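You operate a simulated robot arm through the tools that you are given. There is no shell and no other tool.

You run a simulated two-armed robot. Do the job below in one go: nothing can be reset, and whatever is moved stays where it is left.

Task
Get the base film running: roller switch to free, air on, shaft switch to four, then press RUN once.
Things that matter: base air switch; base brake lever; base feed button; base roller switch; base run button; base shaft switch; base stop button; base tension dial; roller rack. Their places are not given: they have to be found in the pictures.

The check looks at the end state, three seconds after you hand in, the way a careful person would. Anything else that was tipped, shoved, dropped, spilled or broken makes it a failure.

Robot
Two 7-joint arms with fingered hands on one trunk that stands fixed in place. Base frame: the origin is at the foot of the trunk, x ahead of it, y to its left, z up. Readings come in cm, degrees, newtons and seconds.
The left shoulder is at [7.5, 12.5, 127.1], the right one opposite. With the tool pointing down near the work surface each hand reaches from about 40 to 82 cm from the base axis, measured 20 degrees to its own side. Payload 3.7 kg a hand.
The tool frame of a hand sits at the grasp point between the pads (the TCP): z along the fingers, y along the line on which they close. The tips reach 2.5 cm beyond it. The gripper opens to 8.8 cm; its body begins 2.9 cm behind the TCP. The gripper is a hand of 5 fingers: y runs from the thumb to the fingers, the wrist lies at [-1.3, -9.7, -16.2] in the tool frame.
Orientation is that of the tool frame in the base frame, as [roll, pitch, yaw] about the fixed x, y, z axes, in that order (R = Rz(yaw) Ry(pitch) Rx(roll)). With the fingers straight down and the wrist toward the robot, the tool's x, y and z point along [0, 1, 0], [1, 0, 0] and [0, 0, -1] of the base frame.

Tools
- The arms move only by the tool jog_arm. It takes "left_increments", "right_increments" or both (then of equal length, played together; a hand with none holds still); each is a list of rows, each a list of 6 numbers: the shift along the tool's x, y, z in cm, then the turn, a rotation vector about the tool's x, y, z in degrees. In form: [[dx, dy, dz, wx, wy, wz], ...]. A call has 1 to 20 rows; each row is the pose to reach, as a shift and turn from the pose commanded when the call began, along the tool's axes at that moment. Each row takes 0.2 s and may step no farther than 5 cm and 8.6 degrees from the row before; otherwise, the whole call is refused. A pose out of reach is approached as far as the arm can. The call stops where the force on the tool passes 50 N (or 10 N more than at its start, if that is more) or the arm is blocked; 0.2 s more then pass. In this call time passes only in rows, and 0.2 s behind the last. The reply holds the time, the measured pose of the TCP, the force on the tool along the base axes, the opening and the grip force, in the units named above and with some noise, with the torque about the TCP (base axes, N m) and any sound that the robot's microphone picked up.
- Cameras (640 x 400 px; columns grow to the right, rows downward): "scene" is now at [12.74, -4.89, 140.84]; the picture's right is [-0.61, -0.79, 0.00], its down [-0.42, 0.32, -0.85] and it looks along [0.67, -0.52, -0.53] (base axes); focal length 315 px, centre (320, 200). "left" rides on the left gripper at [-5.9, -7.9, -10.5] in its tool frame; the picture's right is [-0.73, -0.32, 0.61], its down [0.62, -0.68, 0.38] and it looks along [0.29, 0.66, 0.70] (tool axes); focal length 234 px, centre (320, 200). "right" rides on the right gripper at [5.9, -7.9, -10.5] in its tool frame; the picture's right is [-0.73, 0.32, -0.61], its down [-0.62, -0.68, 0.38] and it looks along [-0.29, 0.66, 0.70] (tool axes); focal length 234 px, centre (320, 200).
- get_image(camera): a new picture of that camera. No time passes.
- move_column(by): moves the trunk up (or, below 0, down) by that many cm; the arms and the scene camera ride with it, the base frame stays. It gives what a move gives, with no picture.
- move_fingers(index, middle, ring, little, thumb_bend, thumb_turn, hand): sets how far each is bent, from 0 (flat) to 100 (curled in); at 30 the hand is open as for a grip, at 70 the pads meet at the TCP. One left out holds its place. A second passes; each finger stops where it meets its share of the squeeze, and holds until it gets a number again. It is the only way to open and close the hand. It gives what a move gives, with no picture; readings hold the bend of each and the force on index, middle, ring, little, thumb and palm. thumb_turn goes from beside the hand (0) to across from the fingers (100), as for a grip.
- aim_head(pan, tilt): turns the head with the scene camera to pan (to the left, within 80 degrees either way) and tilt (down, from -29 to 69), counted from straight ahead of the robot (the tilt from the chest, where the trunk bows). It gives what a move gives.
- probe_pixels(camera, pixels): for up to 12 pixels [column, row] of the newest picture of that camera ("zoom" is the newest enlarged one), the place [x, y, z] in the base frame of the surface seen there, good to about 0.3 cm, but the place of the scene camera against the robot may be out by one fixed shift of up to 2.5 cm in any direction. No time passes.
- enlarge(camera, box): a new picture of the part [left, top, right, bottom] of that camera's present view, enlarged. No time passes.
- sign_off(): hands the job in; it is judged then, once.

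Unless the task says otherwise, let go and move clear before handing in.

The tools are called after "Call:" as a command line: name --argument value ..., lists and objects as JSON in quotes. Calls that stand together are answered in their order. jog_arm: Moves the arms, as the interface text tells. Its arguments: {"type":"object","properties":{"left_increments":{"type":"array","items":{"type":"array","items":{"type":"number"}}},"right_increments":{"type":"array","items":{"type":"array","items":{"type":"number"}}}},"required":[]} The other tools are called the same way: move_column (by) moves the trunk up or down; move_fingers (index, middle, ring, little, thumb_bend, thumb_turn, hand) moves the fingers one by one; aim_head (pan, tilt) turns the head that bears the scene camera; get_image (camera) takes a picture; probe_pixels (camera, pixels) gives the place of the surface under pixels of a picture; enlarge (camera, box) takes an enlarged picture of a part of a camera's view; sign_off () hands the job in.

At the start:

```text
time: 0.0
left_ee_pos: [59.71, -2.95, 117.49]
left_orientation: [-179.9, 0.0, 90.1]
left_force: [0.4, -0.4, -0.1]
left_ft_torque: [-0.02, 0.04, 0.01]
left_width: 8.76
left_finger_force: 0.0
left_shape: jaw
left_bend: [30.0, 30.0, 30.0, 30.0, 30.0, 98.0]
left_finger forces: [0.1, 0.0, 0.0, 0.0, 0.0, 0.1]
right_ee_pos: [35.34, -48.1, 112.51]
right_orientation: [-180.0, 0.0, 90.0]
right_force: [0.2, -0.1, -0.3]
right_ft_torque: [0.01, 0.0, -0.03]
right_width: 8.75
right_finger_force: 0.0
right_shape: jaw
right_bend: [30.0, 30.0, 30.0, 30.0, 30.0, 98.0]
right_finger forces: [0.0, 0.0, 0.1, 0.0, 0.0, 0.0]
trunk travel left (down, up): [-28.9, 12.7]
head pan, tilt (commanded): [-37.8, 32.0]
```

scene: 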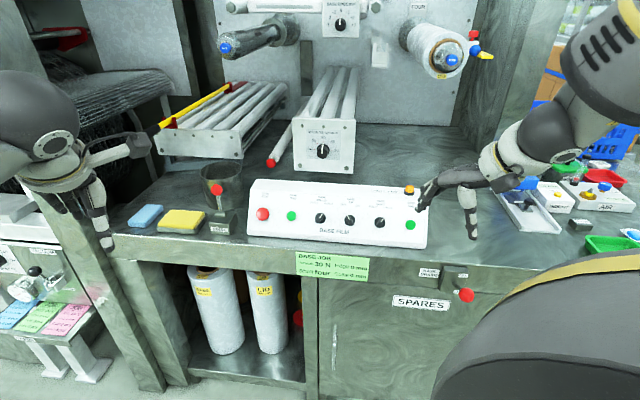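
right: 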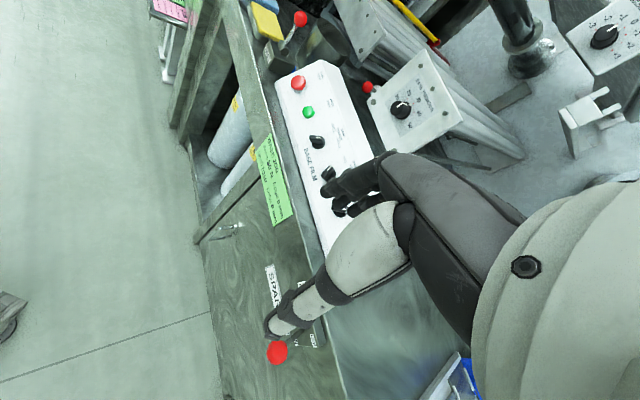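
left: 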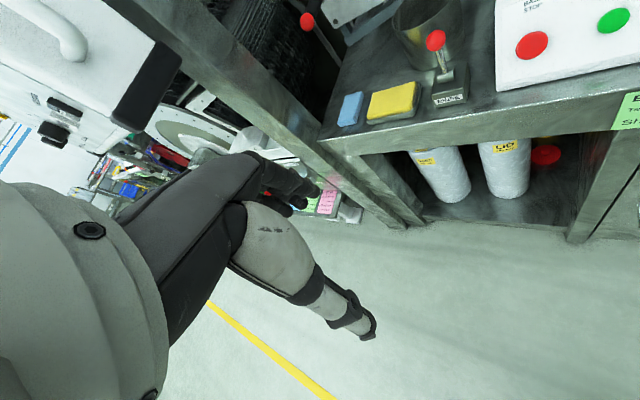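

The scene picture shows the BASE FILM panel at about (335,215) with a red button, green buttons and three dark knobs, and a tag at (332,266). I'll enlarge the panel and the tag to read the labels.

Call:
enlarge --camera "scene" --box '[240, 170, 440, 295]'

Call:
enlarge --camera "right" --box '[240, 50, 440, 250]'

Call:
enlarge --camera "scene" --box '[200, 0, 500, 188]'

```text
3.20 times, centred on (340, 232) of scene
```

zoom: 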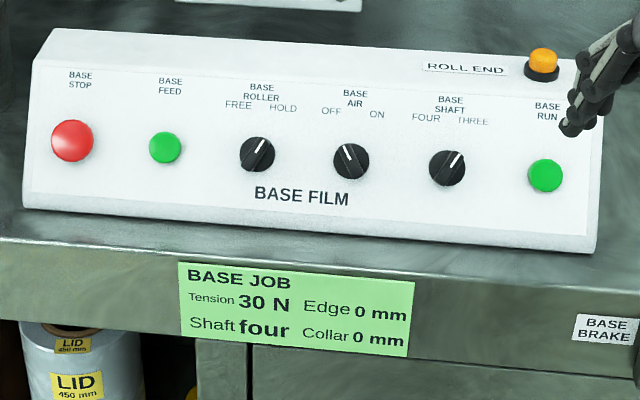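

```text
2.00 times, centred on (340, 150) of right
```

zoom: 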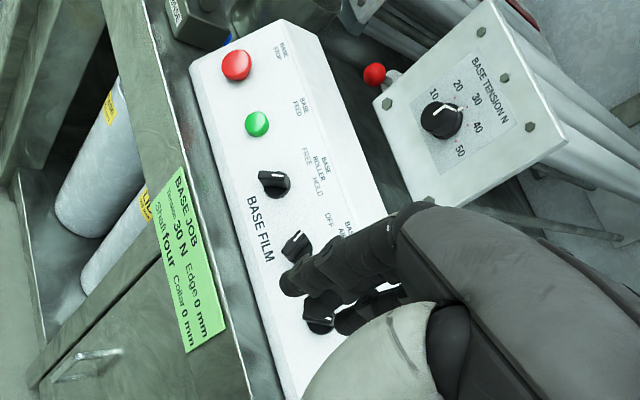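

```text
2.13 times, centred on (350, 94) of scene
```

zoom: 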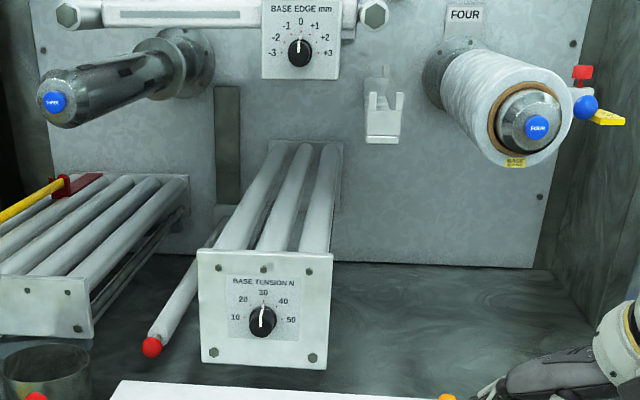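

The panel reads STOP, FEED, ROLLER (pointer at HOLD), AIR (pointer at OFF), SHAFT (pointer at THREE) and RUN from left to right. I'll probe positions with both the scene and the right hand camera to compare them.

Call:
probe_pixels --camera "scene" --pixels '[[262, 214], [291, 216], [320, 218], [349, 220], [379, 223], [410, 225], [409, 190], [250, 185], [246, 232], [424, 245], [466, 295], [322, 151]]'

Call:
probe_pixels --camera "right" --pixels '[[298, 83], [308, 112], [316, 142], [328, 172], [300, 60], [276, 85], [400, 109], [277, 352], [330, 100], [340, 130]]'

Call:
enlarge --camera "right" --box '[280, 100, 380, 220]'

Call:
enlarge --camera "scene" --box '[400, 140, 560, 320]'

```text
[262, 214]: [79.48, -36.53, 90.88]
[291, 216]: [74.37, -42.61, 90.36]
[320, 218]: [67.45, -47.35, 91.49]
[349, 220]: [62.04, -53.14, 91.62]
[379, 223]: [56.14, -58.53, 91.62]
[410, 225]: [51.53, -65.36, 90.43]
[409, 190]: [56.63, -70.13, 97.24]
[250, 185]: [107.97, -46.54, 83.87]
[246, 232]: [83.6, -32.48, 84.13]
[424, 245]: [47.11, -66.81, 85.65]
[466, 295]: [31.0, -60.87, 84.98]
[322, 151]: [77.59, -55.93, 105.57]
```

```text
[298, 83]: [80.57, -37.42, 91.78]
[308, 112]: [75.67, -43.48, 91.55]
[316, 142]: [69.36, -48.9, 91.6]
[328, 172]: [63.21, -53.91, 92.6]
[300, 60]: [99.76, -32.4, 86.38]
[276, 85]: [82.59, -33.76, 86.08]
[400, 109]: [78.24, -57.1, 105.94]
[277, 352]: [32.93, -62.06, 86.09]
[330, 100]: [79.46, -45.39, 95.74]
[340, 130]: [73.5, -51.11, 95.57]
```

```text
3.33 times, centred on (330, 160) of right
```

zoom: 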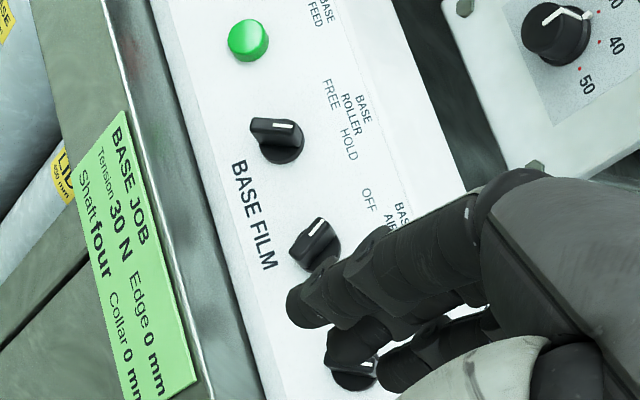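

```text
2.22 times, centred on (480, 230) of scene
```

zoom: 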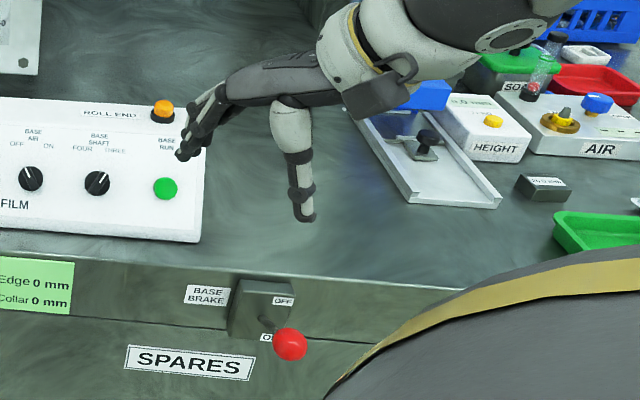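

Roller is at HOLD, air at OFF and shaft at THREE, and the right-camera probes sit about (+1.6,-1.1,+1.1) from the scene ones. I'll check the brake lever near scene (466,295), the other red lever at (217,190), and the knobs more closely.

Call:
enlarge --camera "scene" --box '[410, 255, 490, 310]'

Call:
enlarge --camera "scene" --box '[180, 150, 260, 245]'

Call:
enlarge --camera "scene" --box '[300, 190, 430, 250]'

Call:
enlarge --camera "right" --box '[230, 240, 330, 380]'

```text
7.27 times, centred on (450, 282) of scene
```

zoom: 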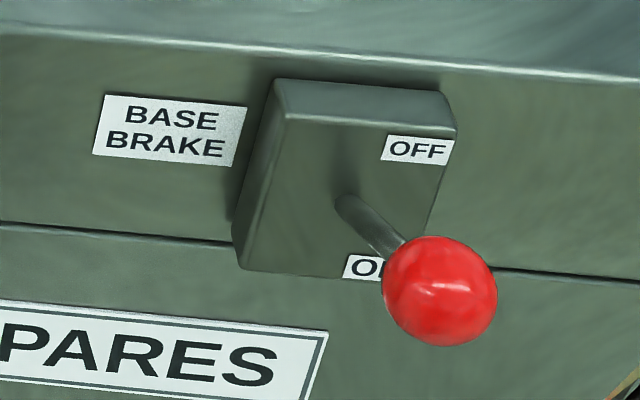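

```text
4.21 times, centred on (220, 198) of scene
```

zoom: 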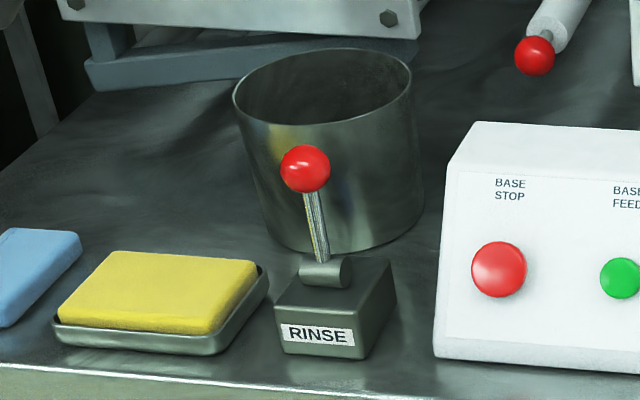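

```text
4.92 times, centred on (365, 220) of scene
```

zoom: 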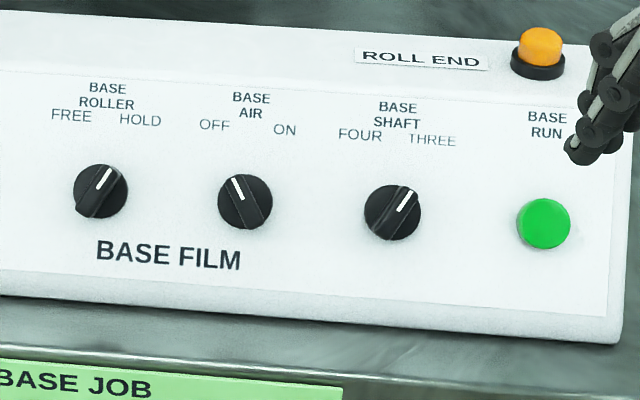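

```text
2.86 times, centred on (280, 310) of right
```

zoom: 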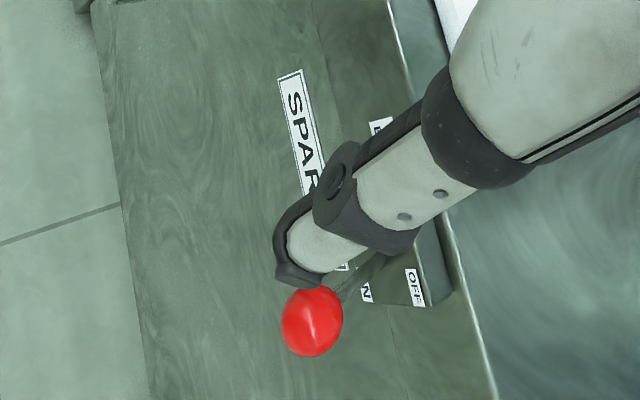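

The brake block has OFF at the top and ON at the bottom, with the red ball sticking outward. I'll probe the lever root, the block face and the ball to see which way it tilts.

Call:
probe_pixels --camera "scene" --pixels '[[453, 283], [457, 286], [466, 294], [462, 274], [445, 285], [455, 292], [448, 270], [418, 264], [436, 262], [470, 262], [440, 292], [466, 289]]'

Call:
enlarge --camera "scene" --box '[215, 0, 485, 170]'

```text
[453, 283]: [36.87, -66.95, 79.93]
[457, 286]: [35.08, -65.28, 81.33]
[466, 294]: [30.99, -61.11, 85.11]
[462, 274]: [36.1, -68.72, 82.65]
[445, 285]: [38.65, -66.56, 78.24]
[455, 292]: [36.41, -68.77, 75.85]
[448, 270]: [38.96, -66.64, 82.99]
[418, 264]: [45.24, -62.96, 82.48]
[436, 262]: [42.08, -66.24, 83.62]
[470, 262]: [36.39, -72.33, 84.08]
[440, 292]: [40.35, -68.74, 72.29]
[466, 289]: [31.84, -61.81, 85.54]
```

```text
2.35 times, centred on (350, 85) of scene
```

zoom: 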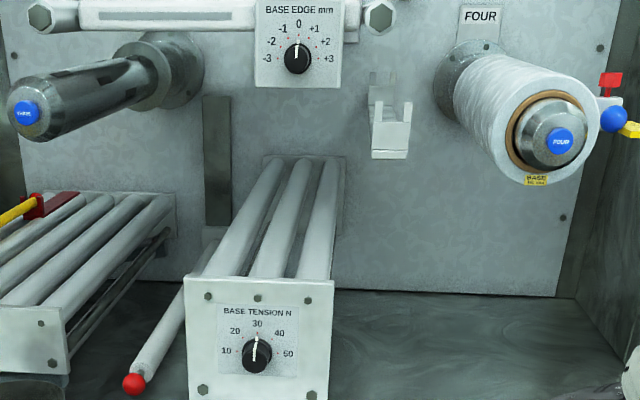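

The lever root is at z≈80 and the ball at z≈85, about 8 cm out, so the lever tilts up to OFF and the brake needs nothing. Tension is at 30 and edge at 0, so next I'll probe the panel face for its plane.

Call:
probe_pixels --camera "scene" --pixels '[[275, 196], [275, 228], [335, 203], [335, 212], [335, 225], [335, 235], [395, 208], [395, 238], [305, 215], [364, 220], [335, 240], [395, 222]]'

Call:
probe_pixels --camera "right" --pixels '[[312, 127], [322, 112], [290, 100], [330, 125], [300, 127], [305, 155], [335, 145], [322, 90], [315, 80], [338, 105], [320, 157], [295, 115]]'

```text
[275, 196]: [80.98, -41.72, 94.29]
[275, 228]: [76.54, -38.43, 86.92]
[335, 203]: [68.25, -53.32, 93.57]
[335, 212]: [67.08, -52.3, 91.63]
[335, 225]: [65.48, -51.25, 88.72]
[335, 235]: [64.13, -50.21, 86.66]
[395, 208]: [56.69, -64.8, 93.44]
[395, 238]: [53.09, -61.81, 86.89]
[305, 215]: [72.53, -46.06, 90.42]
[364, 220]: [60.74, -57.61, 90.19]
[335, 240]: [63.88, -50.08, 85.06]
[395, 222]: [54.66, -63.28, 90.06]
```

```text
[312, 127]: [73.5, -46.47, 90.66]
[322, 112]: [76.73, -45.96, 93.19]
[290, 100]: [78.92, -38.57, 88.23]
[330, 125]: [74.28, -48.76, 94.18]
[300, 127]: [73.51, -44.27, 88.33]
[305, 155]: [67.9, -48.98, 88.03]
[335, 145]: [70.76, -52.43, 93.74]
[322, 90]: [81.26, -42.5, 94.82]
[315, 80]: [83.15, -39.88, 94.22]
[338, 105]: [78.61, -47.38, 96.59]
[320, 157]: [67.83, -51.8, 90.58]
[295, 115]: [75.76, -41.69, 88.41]
```

The panel face is tilted about 54° from horizontal, with its row running along roughly (-0.71,-0.70,0), and the knobs stand about 2.5 cm out. I'll shape the right hand into a single index-finger poker and look at it.

Call:
move_fingers --hand "right" --index 30 --middle 100 --ring 100 --little 100 --thumb_bend 30 --thumb_turn 0

Call:
get_image --camera "right"

Call:
enlarge --camera "scene" --box '[390, 80, 570, 260]'

```text
time: 1.0
left_ee_pos: [59.64, -3.09, 117.28]
left_orientation: [179.9, 0.0, 90.1]
left_force: [0.1, -0.8, 0.5]
left_ft_torque: [0.01, -0.01, 0.03]
left_width: 8.76
left_finger_force: 0.1
left_shape: jaw
left_bend: [30.0, 30.0, 30.0, 30.0, 30.0, 98.0]
left_finger forces: [0.0, 0.0, 0.1, 0.1, 0.1, 0.0]
right_ee_pos: [35.27, -48.2, 112.54]
right_orientation: [-180.0, -0.1, 90.0]
right_force: [0.5, -0.4, 0.2]
right_ft_torque: [0.01, 0.03, 0.01]
right_width: 11.75
right_finger_force: 0.0
right_shape: fingers
right_bend: [30.0, 100.0, 100.0, 100.0, 30.0, 0.0]
right_finger forces: [0.0, 0.0, 0.0, 0.1, 0.0, 0.0]
trunk travel left (down, up): [-28.9, 12.7]
head pan, tilt (commanded): [-37.8, 32.0]
```

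```text
taken
```

right: 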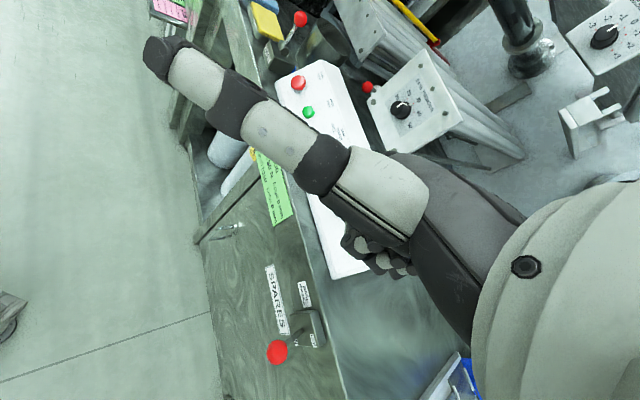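

```text
2.22 times, centred on (480, 170) of scene
```

zoom: 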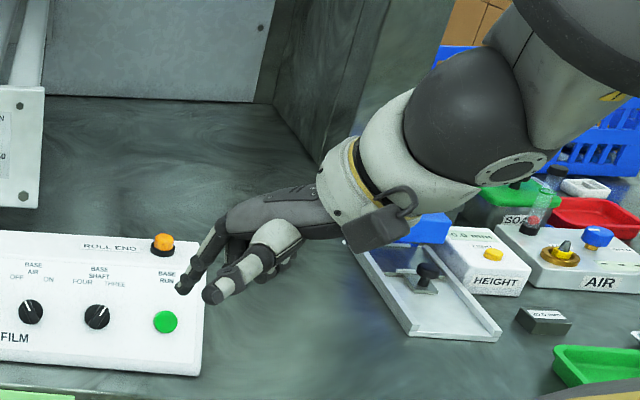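

With thumb_turn at 0 the thumb swings across the camera view in right (230,100). I'll bring the thumb across and flat to see whether that clears the index.

Call:
move_fingers --hand "right" --index 30 --thumb_bend 0 --thumb_turn 100

Call:
get_image --camera "right"

Call:
enlarge --camera "scene" --box '[390, 80, 570, 260]'

```text
time: 2.0
left_ee_pos: [59.66, -3.06, 117.44]
left_orientation: [179.9, 0.0, 90.0]
left_force: [-0.7, -1.2, 0.7]
left_ft_torque: [-0.03, 0.01, 0.0]
left_width: 8.73
left_finger_force: 0.0
left_shape: jaw
left_bend: [30.0, 30.0, 30.0, 30.0, 30.0, 98.0]
left_finger forces: [0.1, 0.0, 0.0, 0.0, 0.0, 0.1]
right_ee_pos: [35.31, -48.24, 112.52]
right_orientation: [180.0, -0.1, 90.0]
right_force: [1.0, 0.9, -0.9]
right_ft_torque: [0.0, -0.01, 0.02]
right_width: 10.0
right_finger_force: 0.0
right_shape: fingers
right_bend: [30.0, 100.0, 100.0, 100.0, 0.0, 95.0]
right_finger forces: [0.0, 0.0, 0.0, 0.0, 0.1, 0.1]
trunk travel left (down, up): [-28.9, 12.7]
head pan, tilt (commanded): [-37.8, 32.0]
```

```text
taken
```

right: 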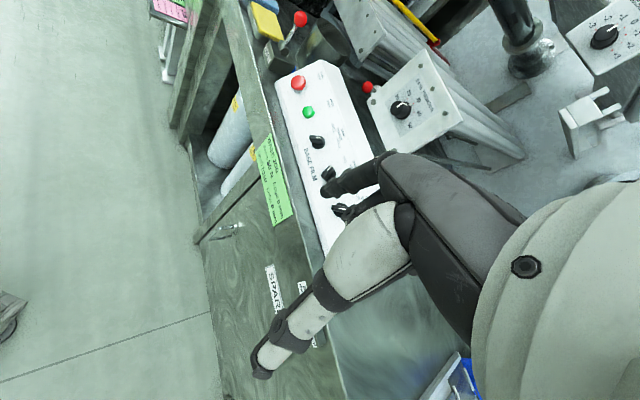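

```text
2.22 times, centred on (480, 170) of scene
```

zoom: 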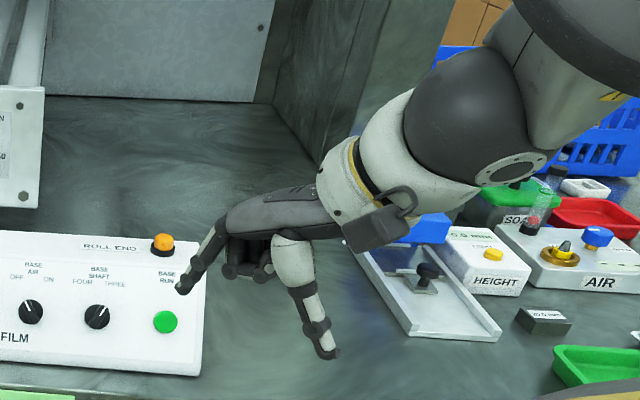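

The index now stands alone, with its tip at right-camera (325,190), and the thumb points down and back. I'll probe along the index to locate its tip in the tool frame.

Call:
enlarge --camera "right" --box '[300, 130, 420, 230]'

Call:
probe_pixels --camera "right" --pixels '[[325, 190], [328, 188], [332, 186], [340, 182], [350, 178], [360, 172], [370, 165], [340, 190], [380, 160], [262, 372], [268, 365], [330, 180]]'

Call:
probe_pixels --camera "scene" --pixels '[[441, 210], [442, 208], [444, 202], [448, 192], [474, 217], [478, 225], [484, 239]]'

```text
4.00 times, centred on (360, 180) of right
```

zoom: 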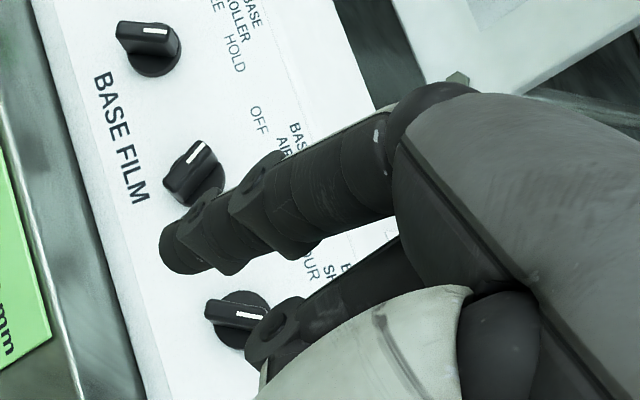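

```text
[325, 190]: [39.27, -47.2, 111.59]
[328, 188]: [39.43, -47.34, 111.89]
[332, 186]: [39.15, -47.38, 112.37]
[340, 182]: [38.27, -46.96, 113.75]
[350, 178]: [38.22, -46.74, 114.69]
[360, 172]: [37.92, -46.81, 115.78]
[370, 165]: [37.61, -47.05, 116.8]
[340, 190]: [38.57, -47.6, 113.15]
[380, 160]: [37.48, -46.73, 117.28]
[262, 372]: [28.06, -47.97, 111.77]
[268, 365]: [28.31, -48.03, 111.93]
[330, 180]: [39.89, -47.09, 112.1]
```

```text
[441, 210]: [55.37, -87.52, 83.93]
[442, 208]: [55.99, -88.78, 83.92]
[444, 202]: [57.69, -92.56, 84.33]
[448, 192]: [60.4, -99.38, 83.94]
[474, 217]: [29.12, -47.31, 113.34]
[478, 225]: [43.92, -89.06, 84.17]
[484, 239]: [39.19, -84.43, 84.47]
```

The index tip at bend 30 is about (+1.0,+4.0,+1.3) in the tool frame and leans outward. I'll set the index flat so it points forward, which keeps the rest of the hand away from the panel.

Call:
move_fingers --hand "right" --index 0

Call:
get_image --camera "right"

Call:
enlarge --camera "scene" --box '[390, 80, 570, 260]'

```text
time: 3.0
left_ee_pos: [59.67, -3.01, 117.31]
left_orientation: [179.9, 0.0, 90.2]
left_force: [0.0, 1.3, 0.4]
left_ft_torque: [-0.02, 0.01, 0.0]
left_width: 8.78
left_finger_force: 0.0
left_shape: jaw
left_bend: [30.0, 30.0, 30.0, 30.0, 30.0, 98.0]
left_finger forces: [0.1, 0.0, 0.0, 0.0, 0.1, 0.1]
right_ee_pos: [35.24, -48.16, 112.54]
right_orientation: [180.0, 0.1, 89.9]
right_force: [0.3, -0.3, -0.1]
right_ft_torque: [-0.01, -0.01, 0.0]
right_width: 13.21
right_finger_force: 0.0
right_shape: fingers
right_bend: [0.0, 100.0, 100.0, 100.0, 0.0, 95.0]
right_finger forces: [0.0, 0.0, 0.0, 0.1, 0.0, 0.1]
trunk travel left (down, up): [-28.9, 12.7]
head pan, tilt (commanded): [-37.8, 32.0]
```

```text
taken
```

right: 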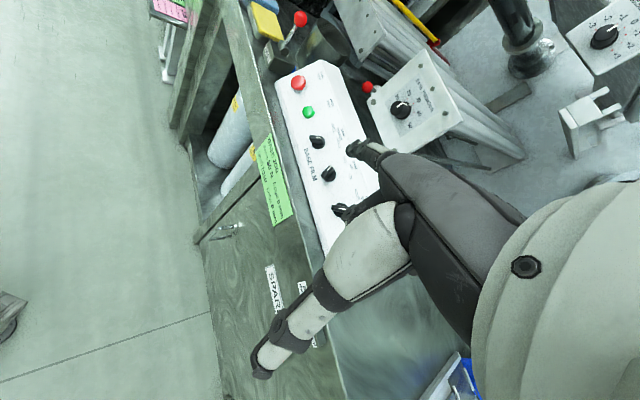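

```text
2.22 times, centred on (480, 170) of scene
```

zoom: 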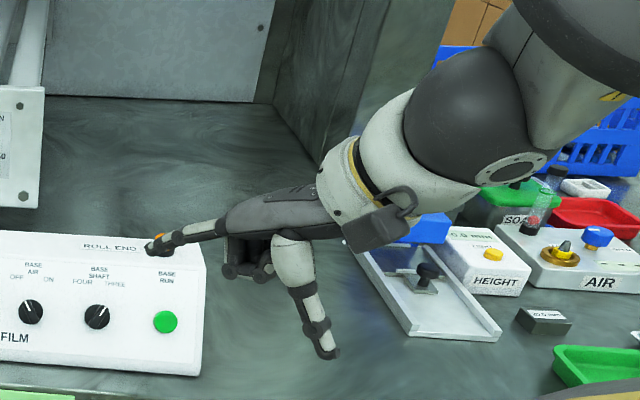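

The index is straight now, tip at right-camera (353,147), and the panel is visible all around it. I'll probe the finger's line.

Call:
probe_pixels --camera "right" --pixels '[[351, 146], [353, 149], [356, 145], [358, 152], [365, 148], [365, 155], [372, 152], [378, 160], [384, 158], [348, 148], [354, 142], [346, 209]]'

Call:
enlarge --camera "right" --box '[280, 110, 400, 230]'

```text
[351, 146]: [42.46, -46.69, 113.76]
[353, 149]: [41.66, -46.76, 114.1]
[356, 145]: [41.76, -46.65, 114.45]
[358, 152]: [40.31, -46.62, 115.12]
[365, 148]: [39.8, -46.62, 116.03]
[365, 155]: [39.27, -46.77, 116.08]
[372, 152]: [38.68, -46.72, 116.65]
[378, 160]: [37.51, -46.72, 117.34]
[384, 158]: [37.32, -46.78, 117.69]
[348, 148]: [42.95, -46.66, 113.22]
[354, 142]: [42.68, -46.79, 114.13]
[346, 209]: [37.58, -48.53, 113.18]
```

```text
3.33 times, centred on (340, 170) of right
```

zoom: 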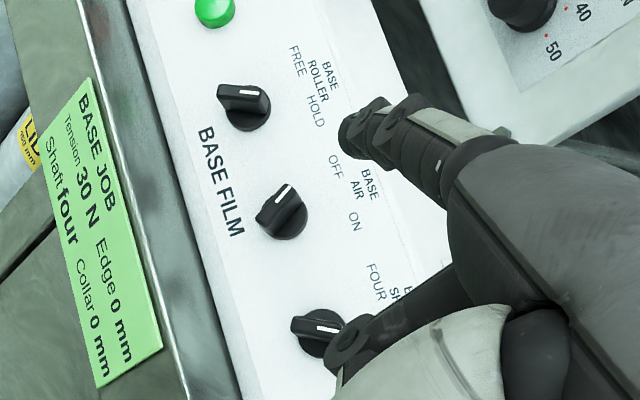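

The straight index runs along about (0, 0.79, 0.61) in the tool frame, with its tip near (+0.9,+7.7,-0.6). With the tool straight down and yawed about -46°, it points along the panel's inward normal, so I'll yaw the right hand and bring it above and in front of the roller knob.

Call:
jog_arm --right_increments '[[0.92, 3.15, 1.0, 0, 0, 5.7], [1.85, 6.3, 2.0, 0, 0, 11.4], [2.77, 9.45, 3.0, 0, 0, 17.1], [3.7, 12.6, 4.0, 0, 0, 22.8], [4.62, 15.75, 5.0, 0, 0, 28.5], [5.55, 18.9, 6.0, 0, 0, 34.2], [6.47, 22.0, 7.0, 0, 0, 39.9], [7.4, 25.0, 8.0, 0, 0, 45.7]]'

Call:
get_image --camera "right"

Call:
get_image --camera "scene"

```text
time: 4.8
left_ee_pos: [59.67, -3.01, 117.39]
left_orientation: [-179.9, 0.1, 90.1]
left_force: [0.6, -0.4, -0.4]
left_ft_torque: [-0.01, 0.0, 0.02]
left_width: 8.77
left_finger_force: 0.1
left_shape: jaw
left_bend: [30.0, 30.0, 30.0, 30.0, 30.0, 98.0]
left_finger forces: [0.0, 0.0, 0.0, 0.0, 0.0, 0.0]
right_ee_pos: [60.61, -40.57, 104.28]
right_orientation: [-179.9, 0.0, 44.3]
right_force: [-0.4, 0.5, -0.7]
right_ft_torque: [0.01, 0.01, 0.0]
right_width: 13.26
right_finger_force: 0.0
right_shape: fingers
right_bend: [0.0, 100.0, 100.0, 100.0, 0.0, 95.0]
right_finger forces: [0.1, 0.0, 0.0, 0.0, 0.1, 0.1]
trunk travel left (down, up): [-28.9, 12.7]
head pan, tilt (commanded): [-37.8, 32.0]
```

```text
taken
```

right: 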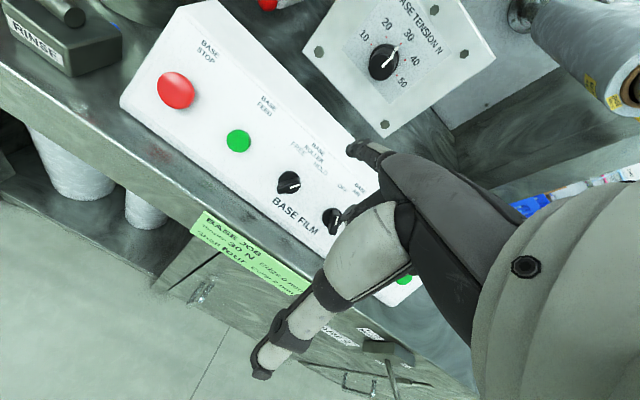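

```text
taken
```

scene: 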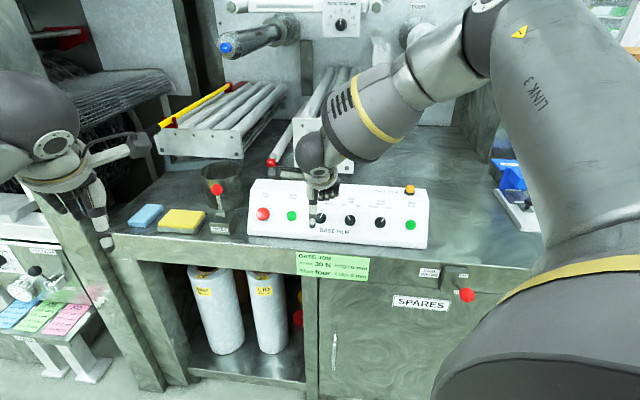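

The hand is in front of the panel with no contact, and the roller knob is at right-camera (288,182). I'll enlarge it and probe the knob, pointer and panel for exact positions.

Call:
enlarge --camera "right" --box '[220, 120, 400, 260]'

Call:
probe_pixels --camera "right" --pixels '[[176, 90], [238, 141], [289, 180], [294, 186], [284, 187], [296, 177], [310, 190], [270, 172], [265, 150], [305, 168], [333, 214], [346, 212]]'

```text
2.86 times, centred on (310, 190) of right
```

zoom: 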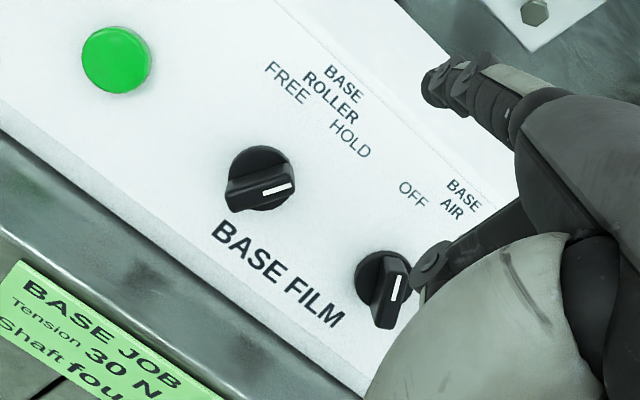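

```text
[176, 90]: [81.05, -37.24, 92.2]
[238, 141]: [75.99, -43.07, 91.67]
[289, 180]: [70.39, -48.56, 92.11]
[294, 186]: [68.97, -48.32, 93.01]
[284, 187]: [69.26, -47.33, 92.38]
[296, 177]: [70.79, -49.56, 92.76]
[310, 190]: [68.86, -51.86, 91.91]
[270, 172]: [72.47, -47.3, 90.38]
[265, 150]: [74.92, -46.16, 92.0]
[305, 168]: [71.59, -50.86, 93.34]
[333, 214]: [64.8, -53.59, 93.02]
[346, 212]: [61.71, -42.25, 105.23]
```

Face points agree on the plane (N·p ≈ -15.0). I'll probe the enlarged view around the roller knob to get its centre, bar and heights.

Call:
probe_pixels --camera "zoom" --pixels '[[266, 193], [290, 185], [235, 200], [280, 192], [250, 195], [258, 155], [272, 165], [240, 172], [262, 205], [390, 285], [398, 300], [380, 262]]'

```text
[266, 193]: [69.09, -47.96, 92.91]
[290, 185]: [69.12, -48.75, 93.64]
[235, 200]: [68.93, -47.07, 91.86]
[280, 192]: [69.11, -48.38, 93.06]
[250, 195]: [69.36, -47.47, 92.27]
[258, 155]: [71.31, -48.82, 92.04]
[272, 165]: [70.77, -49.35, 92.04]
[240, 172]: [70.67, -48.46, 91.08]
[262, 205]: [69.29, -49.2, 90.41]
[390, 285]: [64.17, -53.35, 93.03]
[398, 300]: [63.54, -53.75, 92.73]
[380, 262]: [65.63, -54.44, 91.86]
```

In panel coordinates (a right, b up-slope, c out), the roller axis is near a=-16.05, b=123.5. The bar top is at c≈2.75 and the disc at c≈0.6, and controls are spaced about 8 cm. I'll bring the index tip to a≈-12.8, b≈124.4, about 4 cm off the face between the roller and air knobs.

Call:
jog_arm --right_increments '[[-0.8, 0, 2.6, 0, 0, 0], [-1.6, 0, 5.2, 0, 0, 0], [-2.4, 0, 7.8, 0, 0, 0], [-3.15, 0, 10.5, 0, 0, 0], [-3.15, 1.4, 10.5, 0, 0, 0], [-3.15, 2.8, 10.5, 0, 0, 0]]'

Call:
enlarge --camera "right" --box '[240, 80, 400, 220]'

Call:
enlarge --camera "scene" --box '[240, 150, 440, 275]'

```text
time: 6.2
left_ee_pos: [59.65, -3.05, 117.24]
left_orientation: [-180.0, 0.0, 90.2]
left_force: [0.4, -0.6, 0.6]
left_ft_torque: [-0.01, 0.02, 0.02]
left_width: 8.76
left_finger_force: 0.1
left_shape: jaw
left_bend: [30.0, 30.0, 30.0, 30.0, 30.0, 98.0]
left_finger forces: [0.1, 0.0, 0.0, 0.1, 0.0, 0.0]
right_ee_pos: [59.98, -44.95, 93.85]
right_orientation: [-179.9, 0.0, 44.3]
right_force: [0.2, -1.2, -0.6]
right_ft_torque: [-0.02, -0.01, -0.03]
right_width: 13.23
right_finger_force: 0.1
right_shape: fingers
right_bend: [0.0, 100.0, 100.0, 100.0, 0.0, 95.0]
right_finger forces: [0.0, 0.1, 0.0, 0.0, 0.0, 0.1]
trunk travel left (down, up): [-28.9, 12.7]
head pan, tilt (commanded): [-37.8, 32.0]
```

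```text
2.86 times, centred on (320, 150) of right
```

zoom: 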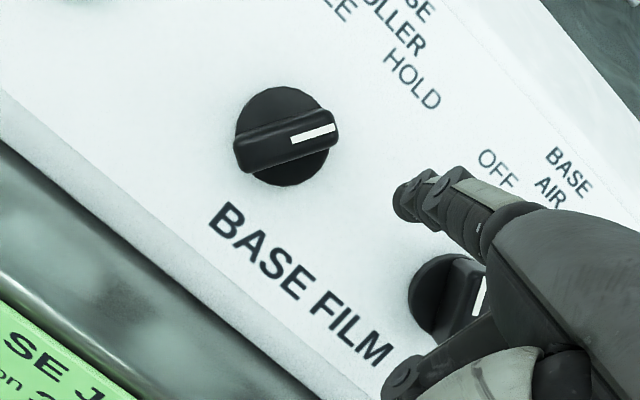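

```text
3.20 times, centred on (340, 212) of scene
```

zoom: 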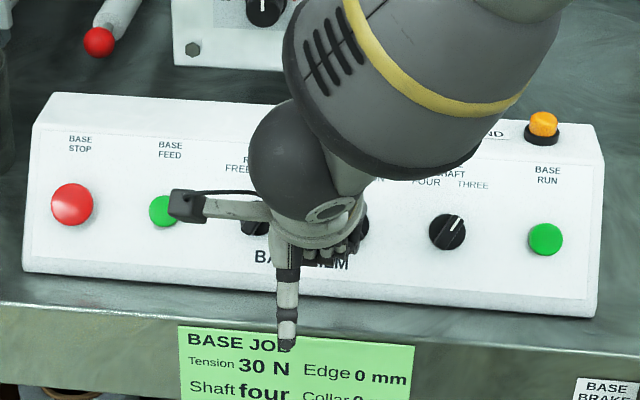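

The right camera now shows the roller knob clearly, with the fingertip at zoom (405,200) to its right and slightly above. I'll retake the right picture and probe the knob, bar ends and fingertip.

Call:
get_image --camera "right"

Call:
enlarge --camera "right" --box '[240, 80, 400, 180]'

```text
taken
```

right: 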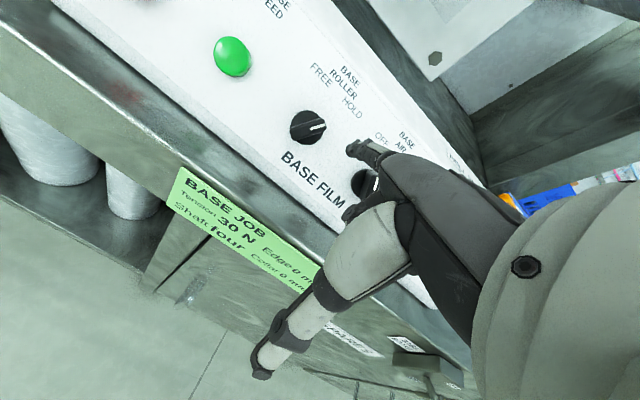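

```text
4.00 times, centred on (320, 130) of right
```

zoom: 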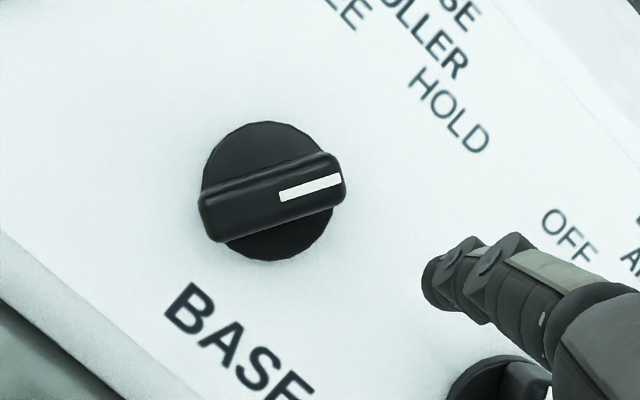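

Call:
probe_pixels --camera "zoom" --pixels '[[205, 212], [275, 200], [342, 178], [283, 197], [250, 140], [290, 245], [330, 225], [400, 200], [430, 285], [440, 265], [428, 270], [460, 245]]'

```text
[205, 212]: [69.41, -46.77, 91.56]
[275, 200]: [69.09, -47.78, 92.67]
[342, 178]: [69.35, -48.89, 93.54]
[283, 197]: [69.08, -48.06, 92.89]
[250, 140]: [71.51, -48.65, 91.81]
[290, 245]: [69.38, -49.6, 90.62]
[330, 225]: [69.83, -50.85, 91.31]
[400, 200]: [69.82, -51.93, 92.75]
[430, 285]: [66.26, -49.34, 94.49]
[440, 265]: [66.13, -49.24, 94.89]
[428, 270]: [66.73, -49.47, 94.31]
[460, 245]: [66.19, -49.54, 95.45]
```

The bar runs from (-17.05,122.2) to (-15.5,124.7), about 31° to the right, with its centre near (-16.2,123.45). The fingertip's left side is at a≈-13.1, c≈4. I'll push in to c≈1.3 on the right side of the bar.

Call:
jog_arm --right_increments '[[0, 0.73, 0.53, 0, 0, 0], [0, 1.46, 1.06, 0, 0, 0], [0, 2.18, 1.59, 0, 0, 0]]'

Call:
enlarge --camera "right" --box '[240, 80, 400, 180]'

```text
time: 7.0
left_ee_pos: [59.72, -2.96, 117.36]
left_orientation: [179.9, 0.0, 90.1]
left_force: [0.7, -0.2, 1.2]
left_ft_torque: [0.0, 0.01, 0.01]
left_width: 8.77
left_finger_force: 0.1
left_shape: jaw
left_bend: [30.0, 30.0, 30.0, 30.0, 30.0, 98.0]
left_finger forces: [0.0, 0.0, 0.0, 0.0, 0.0, 0.0]
right_ee_pos: [61.29, -46.57, 92.6]
right_orientation: [180.0, 0.0, 44.4]
right_force: [0.3, 0.1, 0.5]
right_ft_torque: [-0.01, -0.03, -0.03]
right_width: 13.27
right_finger_force: 0.1
right_shape: fingers
right_bend: [0.0, 100.0, 100.0, 100.0, 0.0, 95.0]
right_finger forces: [0.1, 0.0, 0.0, 0.0, 0.0, 0.0]
right hand out of reach, approached as far as the arm can: row 3
trunk travel left (down, up): [-28.9, 12.7]
head pan, tilt (commanded): [-37.8, 32.0]
```

```text
4.00 times, centred on (320, 130) of right
```

zoom: 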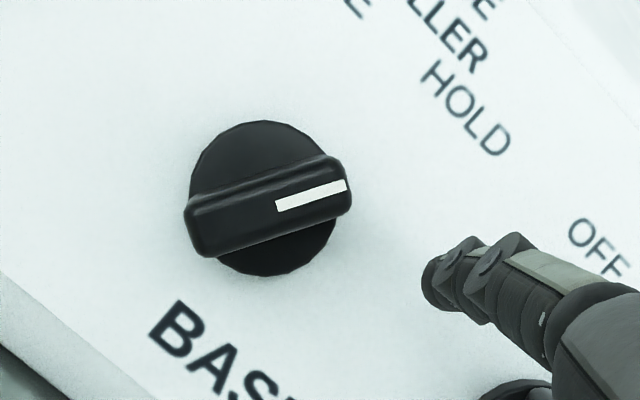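

No contact yet, but the arm reached its limit (row 3 out of reach). Lowering the trunk about 12 cm would add reach, so I'll check what lies under the left arm and hand before considering that.

Call:
get_image --camera "left"

Call:
get_image --camera "scene"

Call:
probe_pixels --camera "left" --pixels '[[60, 50], [130, 90], [20, 120], [180, 60], [190, 130], [230, 130], [150, 160], [340, 200], [300, 280], [60, 130], [70, 30], [250, 60]]'

Call:
probe_pixels --camera "scene" --pixels '[[110, 242], [30, 260], [60, 310], [15, 205], [90, 270], [40, 275], [20, 240], [110, 290], [60, 350], [10, 310], [120, 330], [84, 290]]'

```text
taken
```

left: 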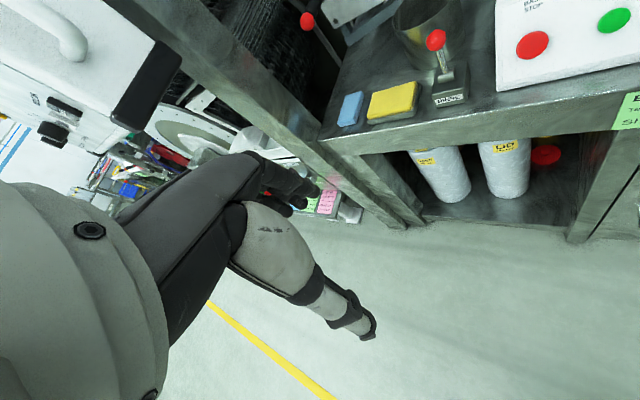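

```text
taken
```

scene: 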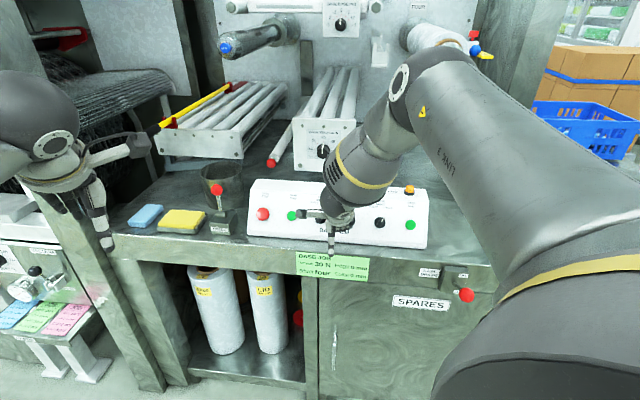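

```text
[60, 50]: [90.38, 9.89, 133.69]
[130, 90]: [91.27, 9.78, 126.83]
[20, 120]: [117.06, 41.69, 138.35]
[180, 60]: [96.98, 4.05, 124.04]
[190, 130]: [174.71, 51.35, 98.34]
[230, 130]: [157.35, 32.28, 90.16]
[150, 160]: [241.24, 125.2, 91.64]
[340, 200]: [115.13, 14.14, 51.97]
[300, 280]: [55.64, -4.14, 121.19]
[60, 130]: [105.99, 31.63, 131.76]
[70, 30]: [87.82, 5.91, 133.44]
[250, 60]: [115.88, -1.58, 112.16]
```

```text
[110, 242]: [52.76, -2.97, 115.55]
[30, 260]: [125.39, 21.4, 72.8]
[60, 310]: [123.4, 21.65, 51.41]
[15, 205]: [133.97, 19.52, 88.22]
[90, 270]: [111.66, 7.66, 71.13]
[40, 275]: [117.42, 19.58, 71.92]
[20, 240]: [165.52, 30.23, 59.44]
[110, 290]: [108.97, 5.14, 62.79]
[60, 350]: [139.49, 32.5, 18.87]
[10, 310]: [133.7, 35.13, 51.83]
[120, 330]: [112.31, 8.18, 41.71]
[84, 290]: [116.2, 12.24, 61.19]
```

There is nothing close under the left hand (the nearest object is about 30 cm ahead at (90,10,133)), so lowering the trunk is safe there. I'll first back the right hand out from the panel and raise it.

Call:
jog_arm --right_increments '[[0, -1.5, -1.1, 0, 0, 0], [0, -3.0, -2.2, 0, 0, 0], [0, -4.0, -5.0, 0, 0, 0], [0, -4.0, -9.0, 0, 0, 0], [0, -4.0, -13.0, 0, 0, 0]]'

```text
time: 8.2
left_ee_pos: [59.64, -2.96, 117.43]
left_orientation: [-180.0, -0.1, 90.2]
left_force: [1.0, -0.5, -0.1]
left_ft_torque: [0.0, -0.01, 0.01]
left_width: 8.75
left_finger_force: 0.1
left_shape: jaw
left_bend: [30.0, 30.0, 30.0, 30.0, 30.0, 98.0]
left_finger forces: [0.0, 0.0, 0.1, 0.0, 0.0, 0.0]
right_ee_pos: [58.24, -43.73, 105.67]
right_orientation: [-180.0, -0.1, 44.3]
right_force: [0.0, 0.2, -0.1]
right_ft_torque: [-0.01, 0.03, -0.02]
right_width: 13.28
right_finger_force: 0.0
right_shape: fingers
right_bend: [0.0, 100.0, 100.0, 100.0, 0.0, 95.0]
right_finger forces: [0.1, 0.1, 0.0, 0.1, 0.0, 0.0]
trunk travel left (down, up): [-28.9, 12.7]
head pan, tilt (commanded): [-37.8, 32.0]
```

The right hand is clear at z=105.7. Lowering the trunk 12 cm will put its fingertip about 5–6 cm in front of the panel face.

Call:
move_column --by -12

Call:
get_image --camera "right"

Call:
get_image --camera "scene"

```text
time: 9.7
left_ee_pos: [59.72, -3.01, 105.53]
left_orientation: [179.8, 0.1, 90.1]
left_force: [0.2, -1.2, 0.3]
left_ft_torque: [0.0, -0.02, 0.0]
left_width: 8.73
left_finger_force: 0.1
left_shape: jaw
left_bend: [30.0, 30.0, 30.0, 30.0, 30.0, 98.0]
left_finger forces: [0.0, 0.0, 0.0, 0.0, 0.0, 0.1]
right_ee_pos: [58.41, -43.72, 93.8]
right_orientation: [179.9, 0.0, 44.4]
right_force: [-0.8, -0.1, 0.6]
right_ft_torque: [-0.02, 0.01, 0.0]
right_width: 13.27
right_finger_force: 0.1
right_shape: fingers
right_bend: [0.0, 100.0, 100.0, 100.0, 0.0, 95.0]
right_finger forces: [0.1, 0.0, 0.1, 0.0, 0.0, 0.1]
trunk travel left (down, up): [-16.9, 24.7]
head pan, tilt (commanded): [-37.8, 32.0]
```

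```text
taken
```

right: 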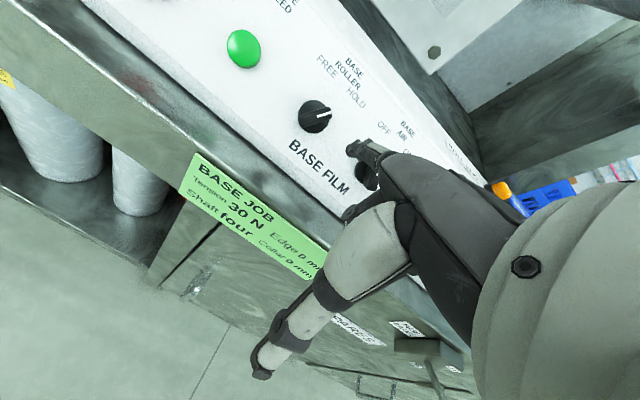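

```text
taken
```

scene: 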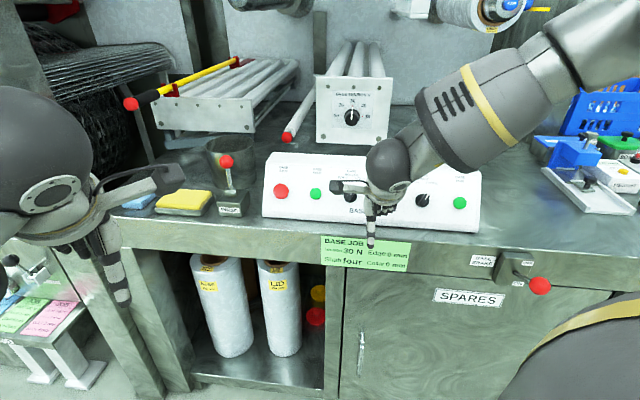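

No contact, and the trunk is 12 cm lower; the fingertip sits right of the roller knob at about b=123.3, c=5.7. I'll move up-slope slightly and then in along the face normal to c≈1.3.

Call:
jog_arm --right_increments '[[0, 1.0, 0.0, 0, 0, 0], [0, 2.05, 0.05, 0, 0, 0], [0, 2.8, 0.6, 0, 0, 0], [0, 3.5, 1.14, 0, 0, 0], [0, 4.2, 1.68, 0, 0, 0]]'

Call:
enlarge --camera "right" --box '[240, 80, 400, 180]'

Call:
enlarge --camera "scene" --box '[260, 140, 480, 270]'

```text
time: 10.9
left_ee_pos: [59.68, -3.03, 105.31]
left_orientation: [180.0, 0.0, 90.1]
left_force: [-0.5, 0.3, -0.4]
left_ft_torque: [0.02, 0.01, 0.01]
left_width: 8.76
left_finger_force: 0.1
left_shape: jaw
left_bend: [30.0, 30.0, 30.0, 30.0, 30.0, 98.0]
left_finger forces: [0.0, 0.0, 0.0, 0.0, 0.0, 0.1]
right_ee_pos: [61.51, -46.73, 91.94]
right_orientation: [180.0, 0.0, 44.3]
right_force: [-0.3, 0.4, -0.1]
right_ft_torque: [0.03, -0.04, 0.0]
right_width: 13.27
right_finger_force: 0.0
right_shape: fingers
right_bend: [0.0, 100.0, 100.0, 100.0, 0.0, 95.0]
right_finger forces: [0.0, 0.0, 0.0, 0.1, 0.0, 0.0]
trunk travel left (down, up): [-16.9, 24.7]
head pan, tilt (commanded): [-37.8, 32.0]
```

```text
4.00 times, centred on (320, 130) of right
```

zoom: 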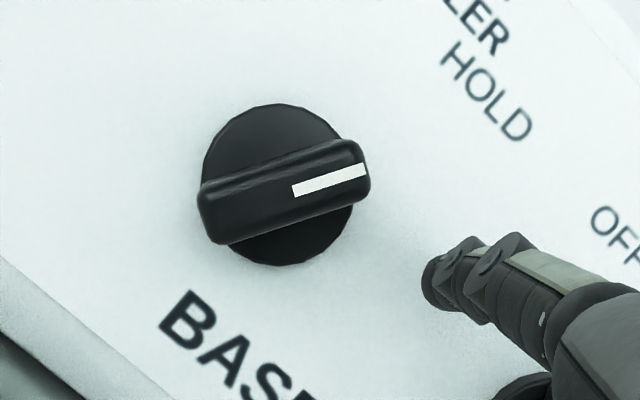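

```text
2.91 times, centred on (370, 205) of scene
```

zoom: 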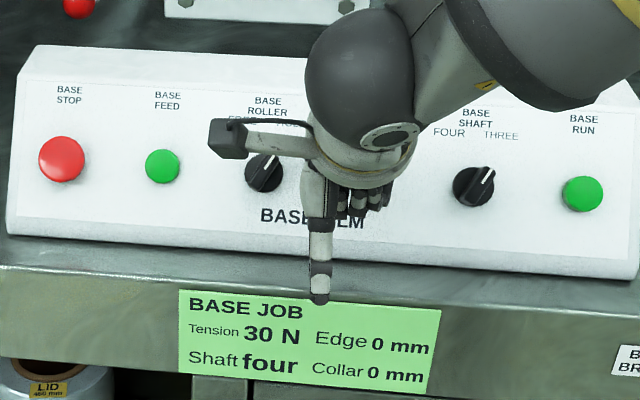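

The fingertip is at about b=124.3, c=1.1 with no contact, roughly 2 cm right of the bar's upper end. I'll sweep left in small steps to push the pointer from HOLD toward FREE.

Call:
jog_arm --right_increments '[[0.9, 0, 0, 0, 0, 0], [1.7, 0, 0, 0, 0, 0], [2.1, 0, 0, 0, 0, 0], [2.4, 0, 0, 0, 0, 0], [2.7, 0, 0, 0, 0, 0]]'

Call:
enlarge --camera "right" --box '[260, 80, 420, 180]'

```text
time: 12.1
left_ee_pos: [59.65, -3.1, 105.45]
left_orientation: [180.0, 0.0, 90.1]
left_force: [-0.4, 0.1, 0.2]
left_ft_torque: [-0.03, 0.0, -0.01]
left_width: 8.76
left_finger_force: 0.1
left_shape: jaw
left_bend: [30.0, 30.0, 30.0, 30.0, 30.0, 98.0]
left_finger forces: [0.1, 0.0, 0.0, 0.1, 0.1, 0.1]
right_ee_pos: [63.29, -44.94, 92.09]
right_orientation: [180.0, 0.1, 44.3]
right_force: [-4.0, -3.4, 0.2]
right_ft_torque: [0.03, -0.11, -0.31]
right_width: 13.27
right_finger_force: 1.8
right_shape: fingers
right_bend: [0.0, 100.0, 100.0, 100.0, 0.0, 95.0]
right_finger forces: [4.4, 0.0, 0.1, 0.1, 0.0, 0.0]
trunk travel left (down, up): [-16.9, 24.7]
head pan, tilt (commanded): [-37.8, 32.0]
```

```text
4.00 times, centred on (340, 130) of right
```

zoom: 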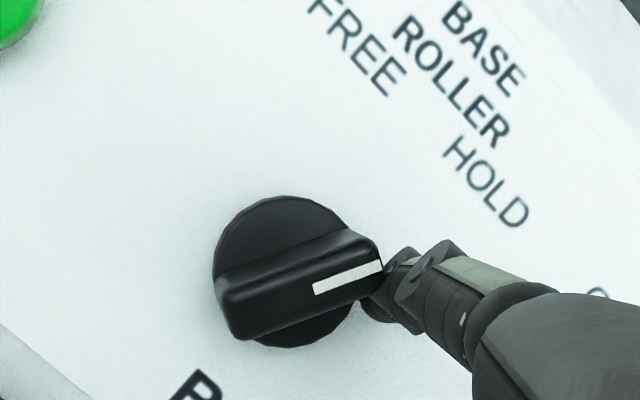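

The finger is touching the bar's upper right side with about 5 N and the pointer has barely moved. I'll keep pushing left in small steps.

Call:
jog_arm --right_increments '[[0.2, 0, 0, 0, 0, 0], [0.4, 0, 0, 0, 0, 0], [0.6, 0, 0, 0, 0, 0], [0.8, 0, 0, 0, 0, 0]]'

Call:
enlarge --camera "right" --box '[260, 80, 420, 180]'

```text
time: 13.1
left_ee_pos: [59.8, -3.13, 105.39]
left_orientation: [180.0, 0.0, 90.1]
left_force: [0.2, 0.6, -1.0]
left_ft_torque: [0.02, 0.03, -0.02]
left_width: 8.75
left_finger_force: 0.0
left_shape: jaw
left_bend: [30.0, 30.0, 30.0, 30.0, 30.0, 98.0]
left_finger forces: [0.1, 0.0, 0.1, 0.0, 0.0, 0.1]
right_ee_pos: [64.05, -44.17, 91.91]
right_orientation: [180.0, 0.0, 44.3]
right_force: [-1.5, -1.6, 1.4]
right_ft_torque: [-0.04, -0.1, -0.14]
right_width: 13.44
right_finger_force: 1.3
right_shape: fingers
right_bend: [0.0, 100.0, 100.0, 100.0, 0.0, 95.0]
right_finger forces: [3.0, 0.0, 0.1, 0.0, 0.0, 0.1]
trunk travel left (down, up): [-16.9, 24.7]
head pan, tilt (commanded): [-37.8, 32.0]
```

```text
4.00 times, centred on (340, 130) of right
```

zoom: 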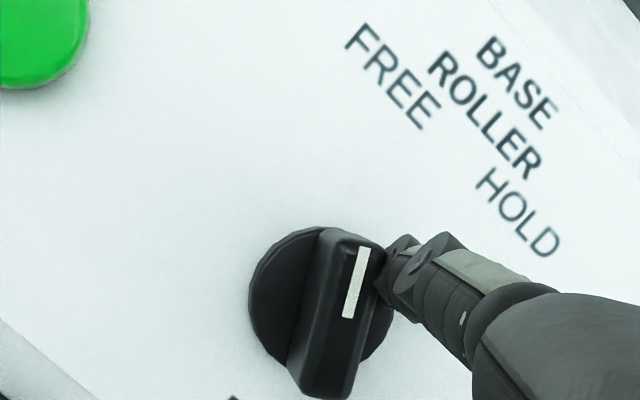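

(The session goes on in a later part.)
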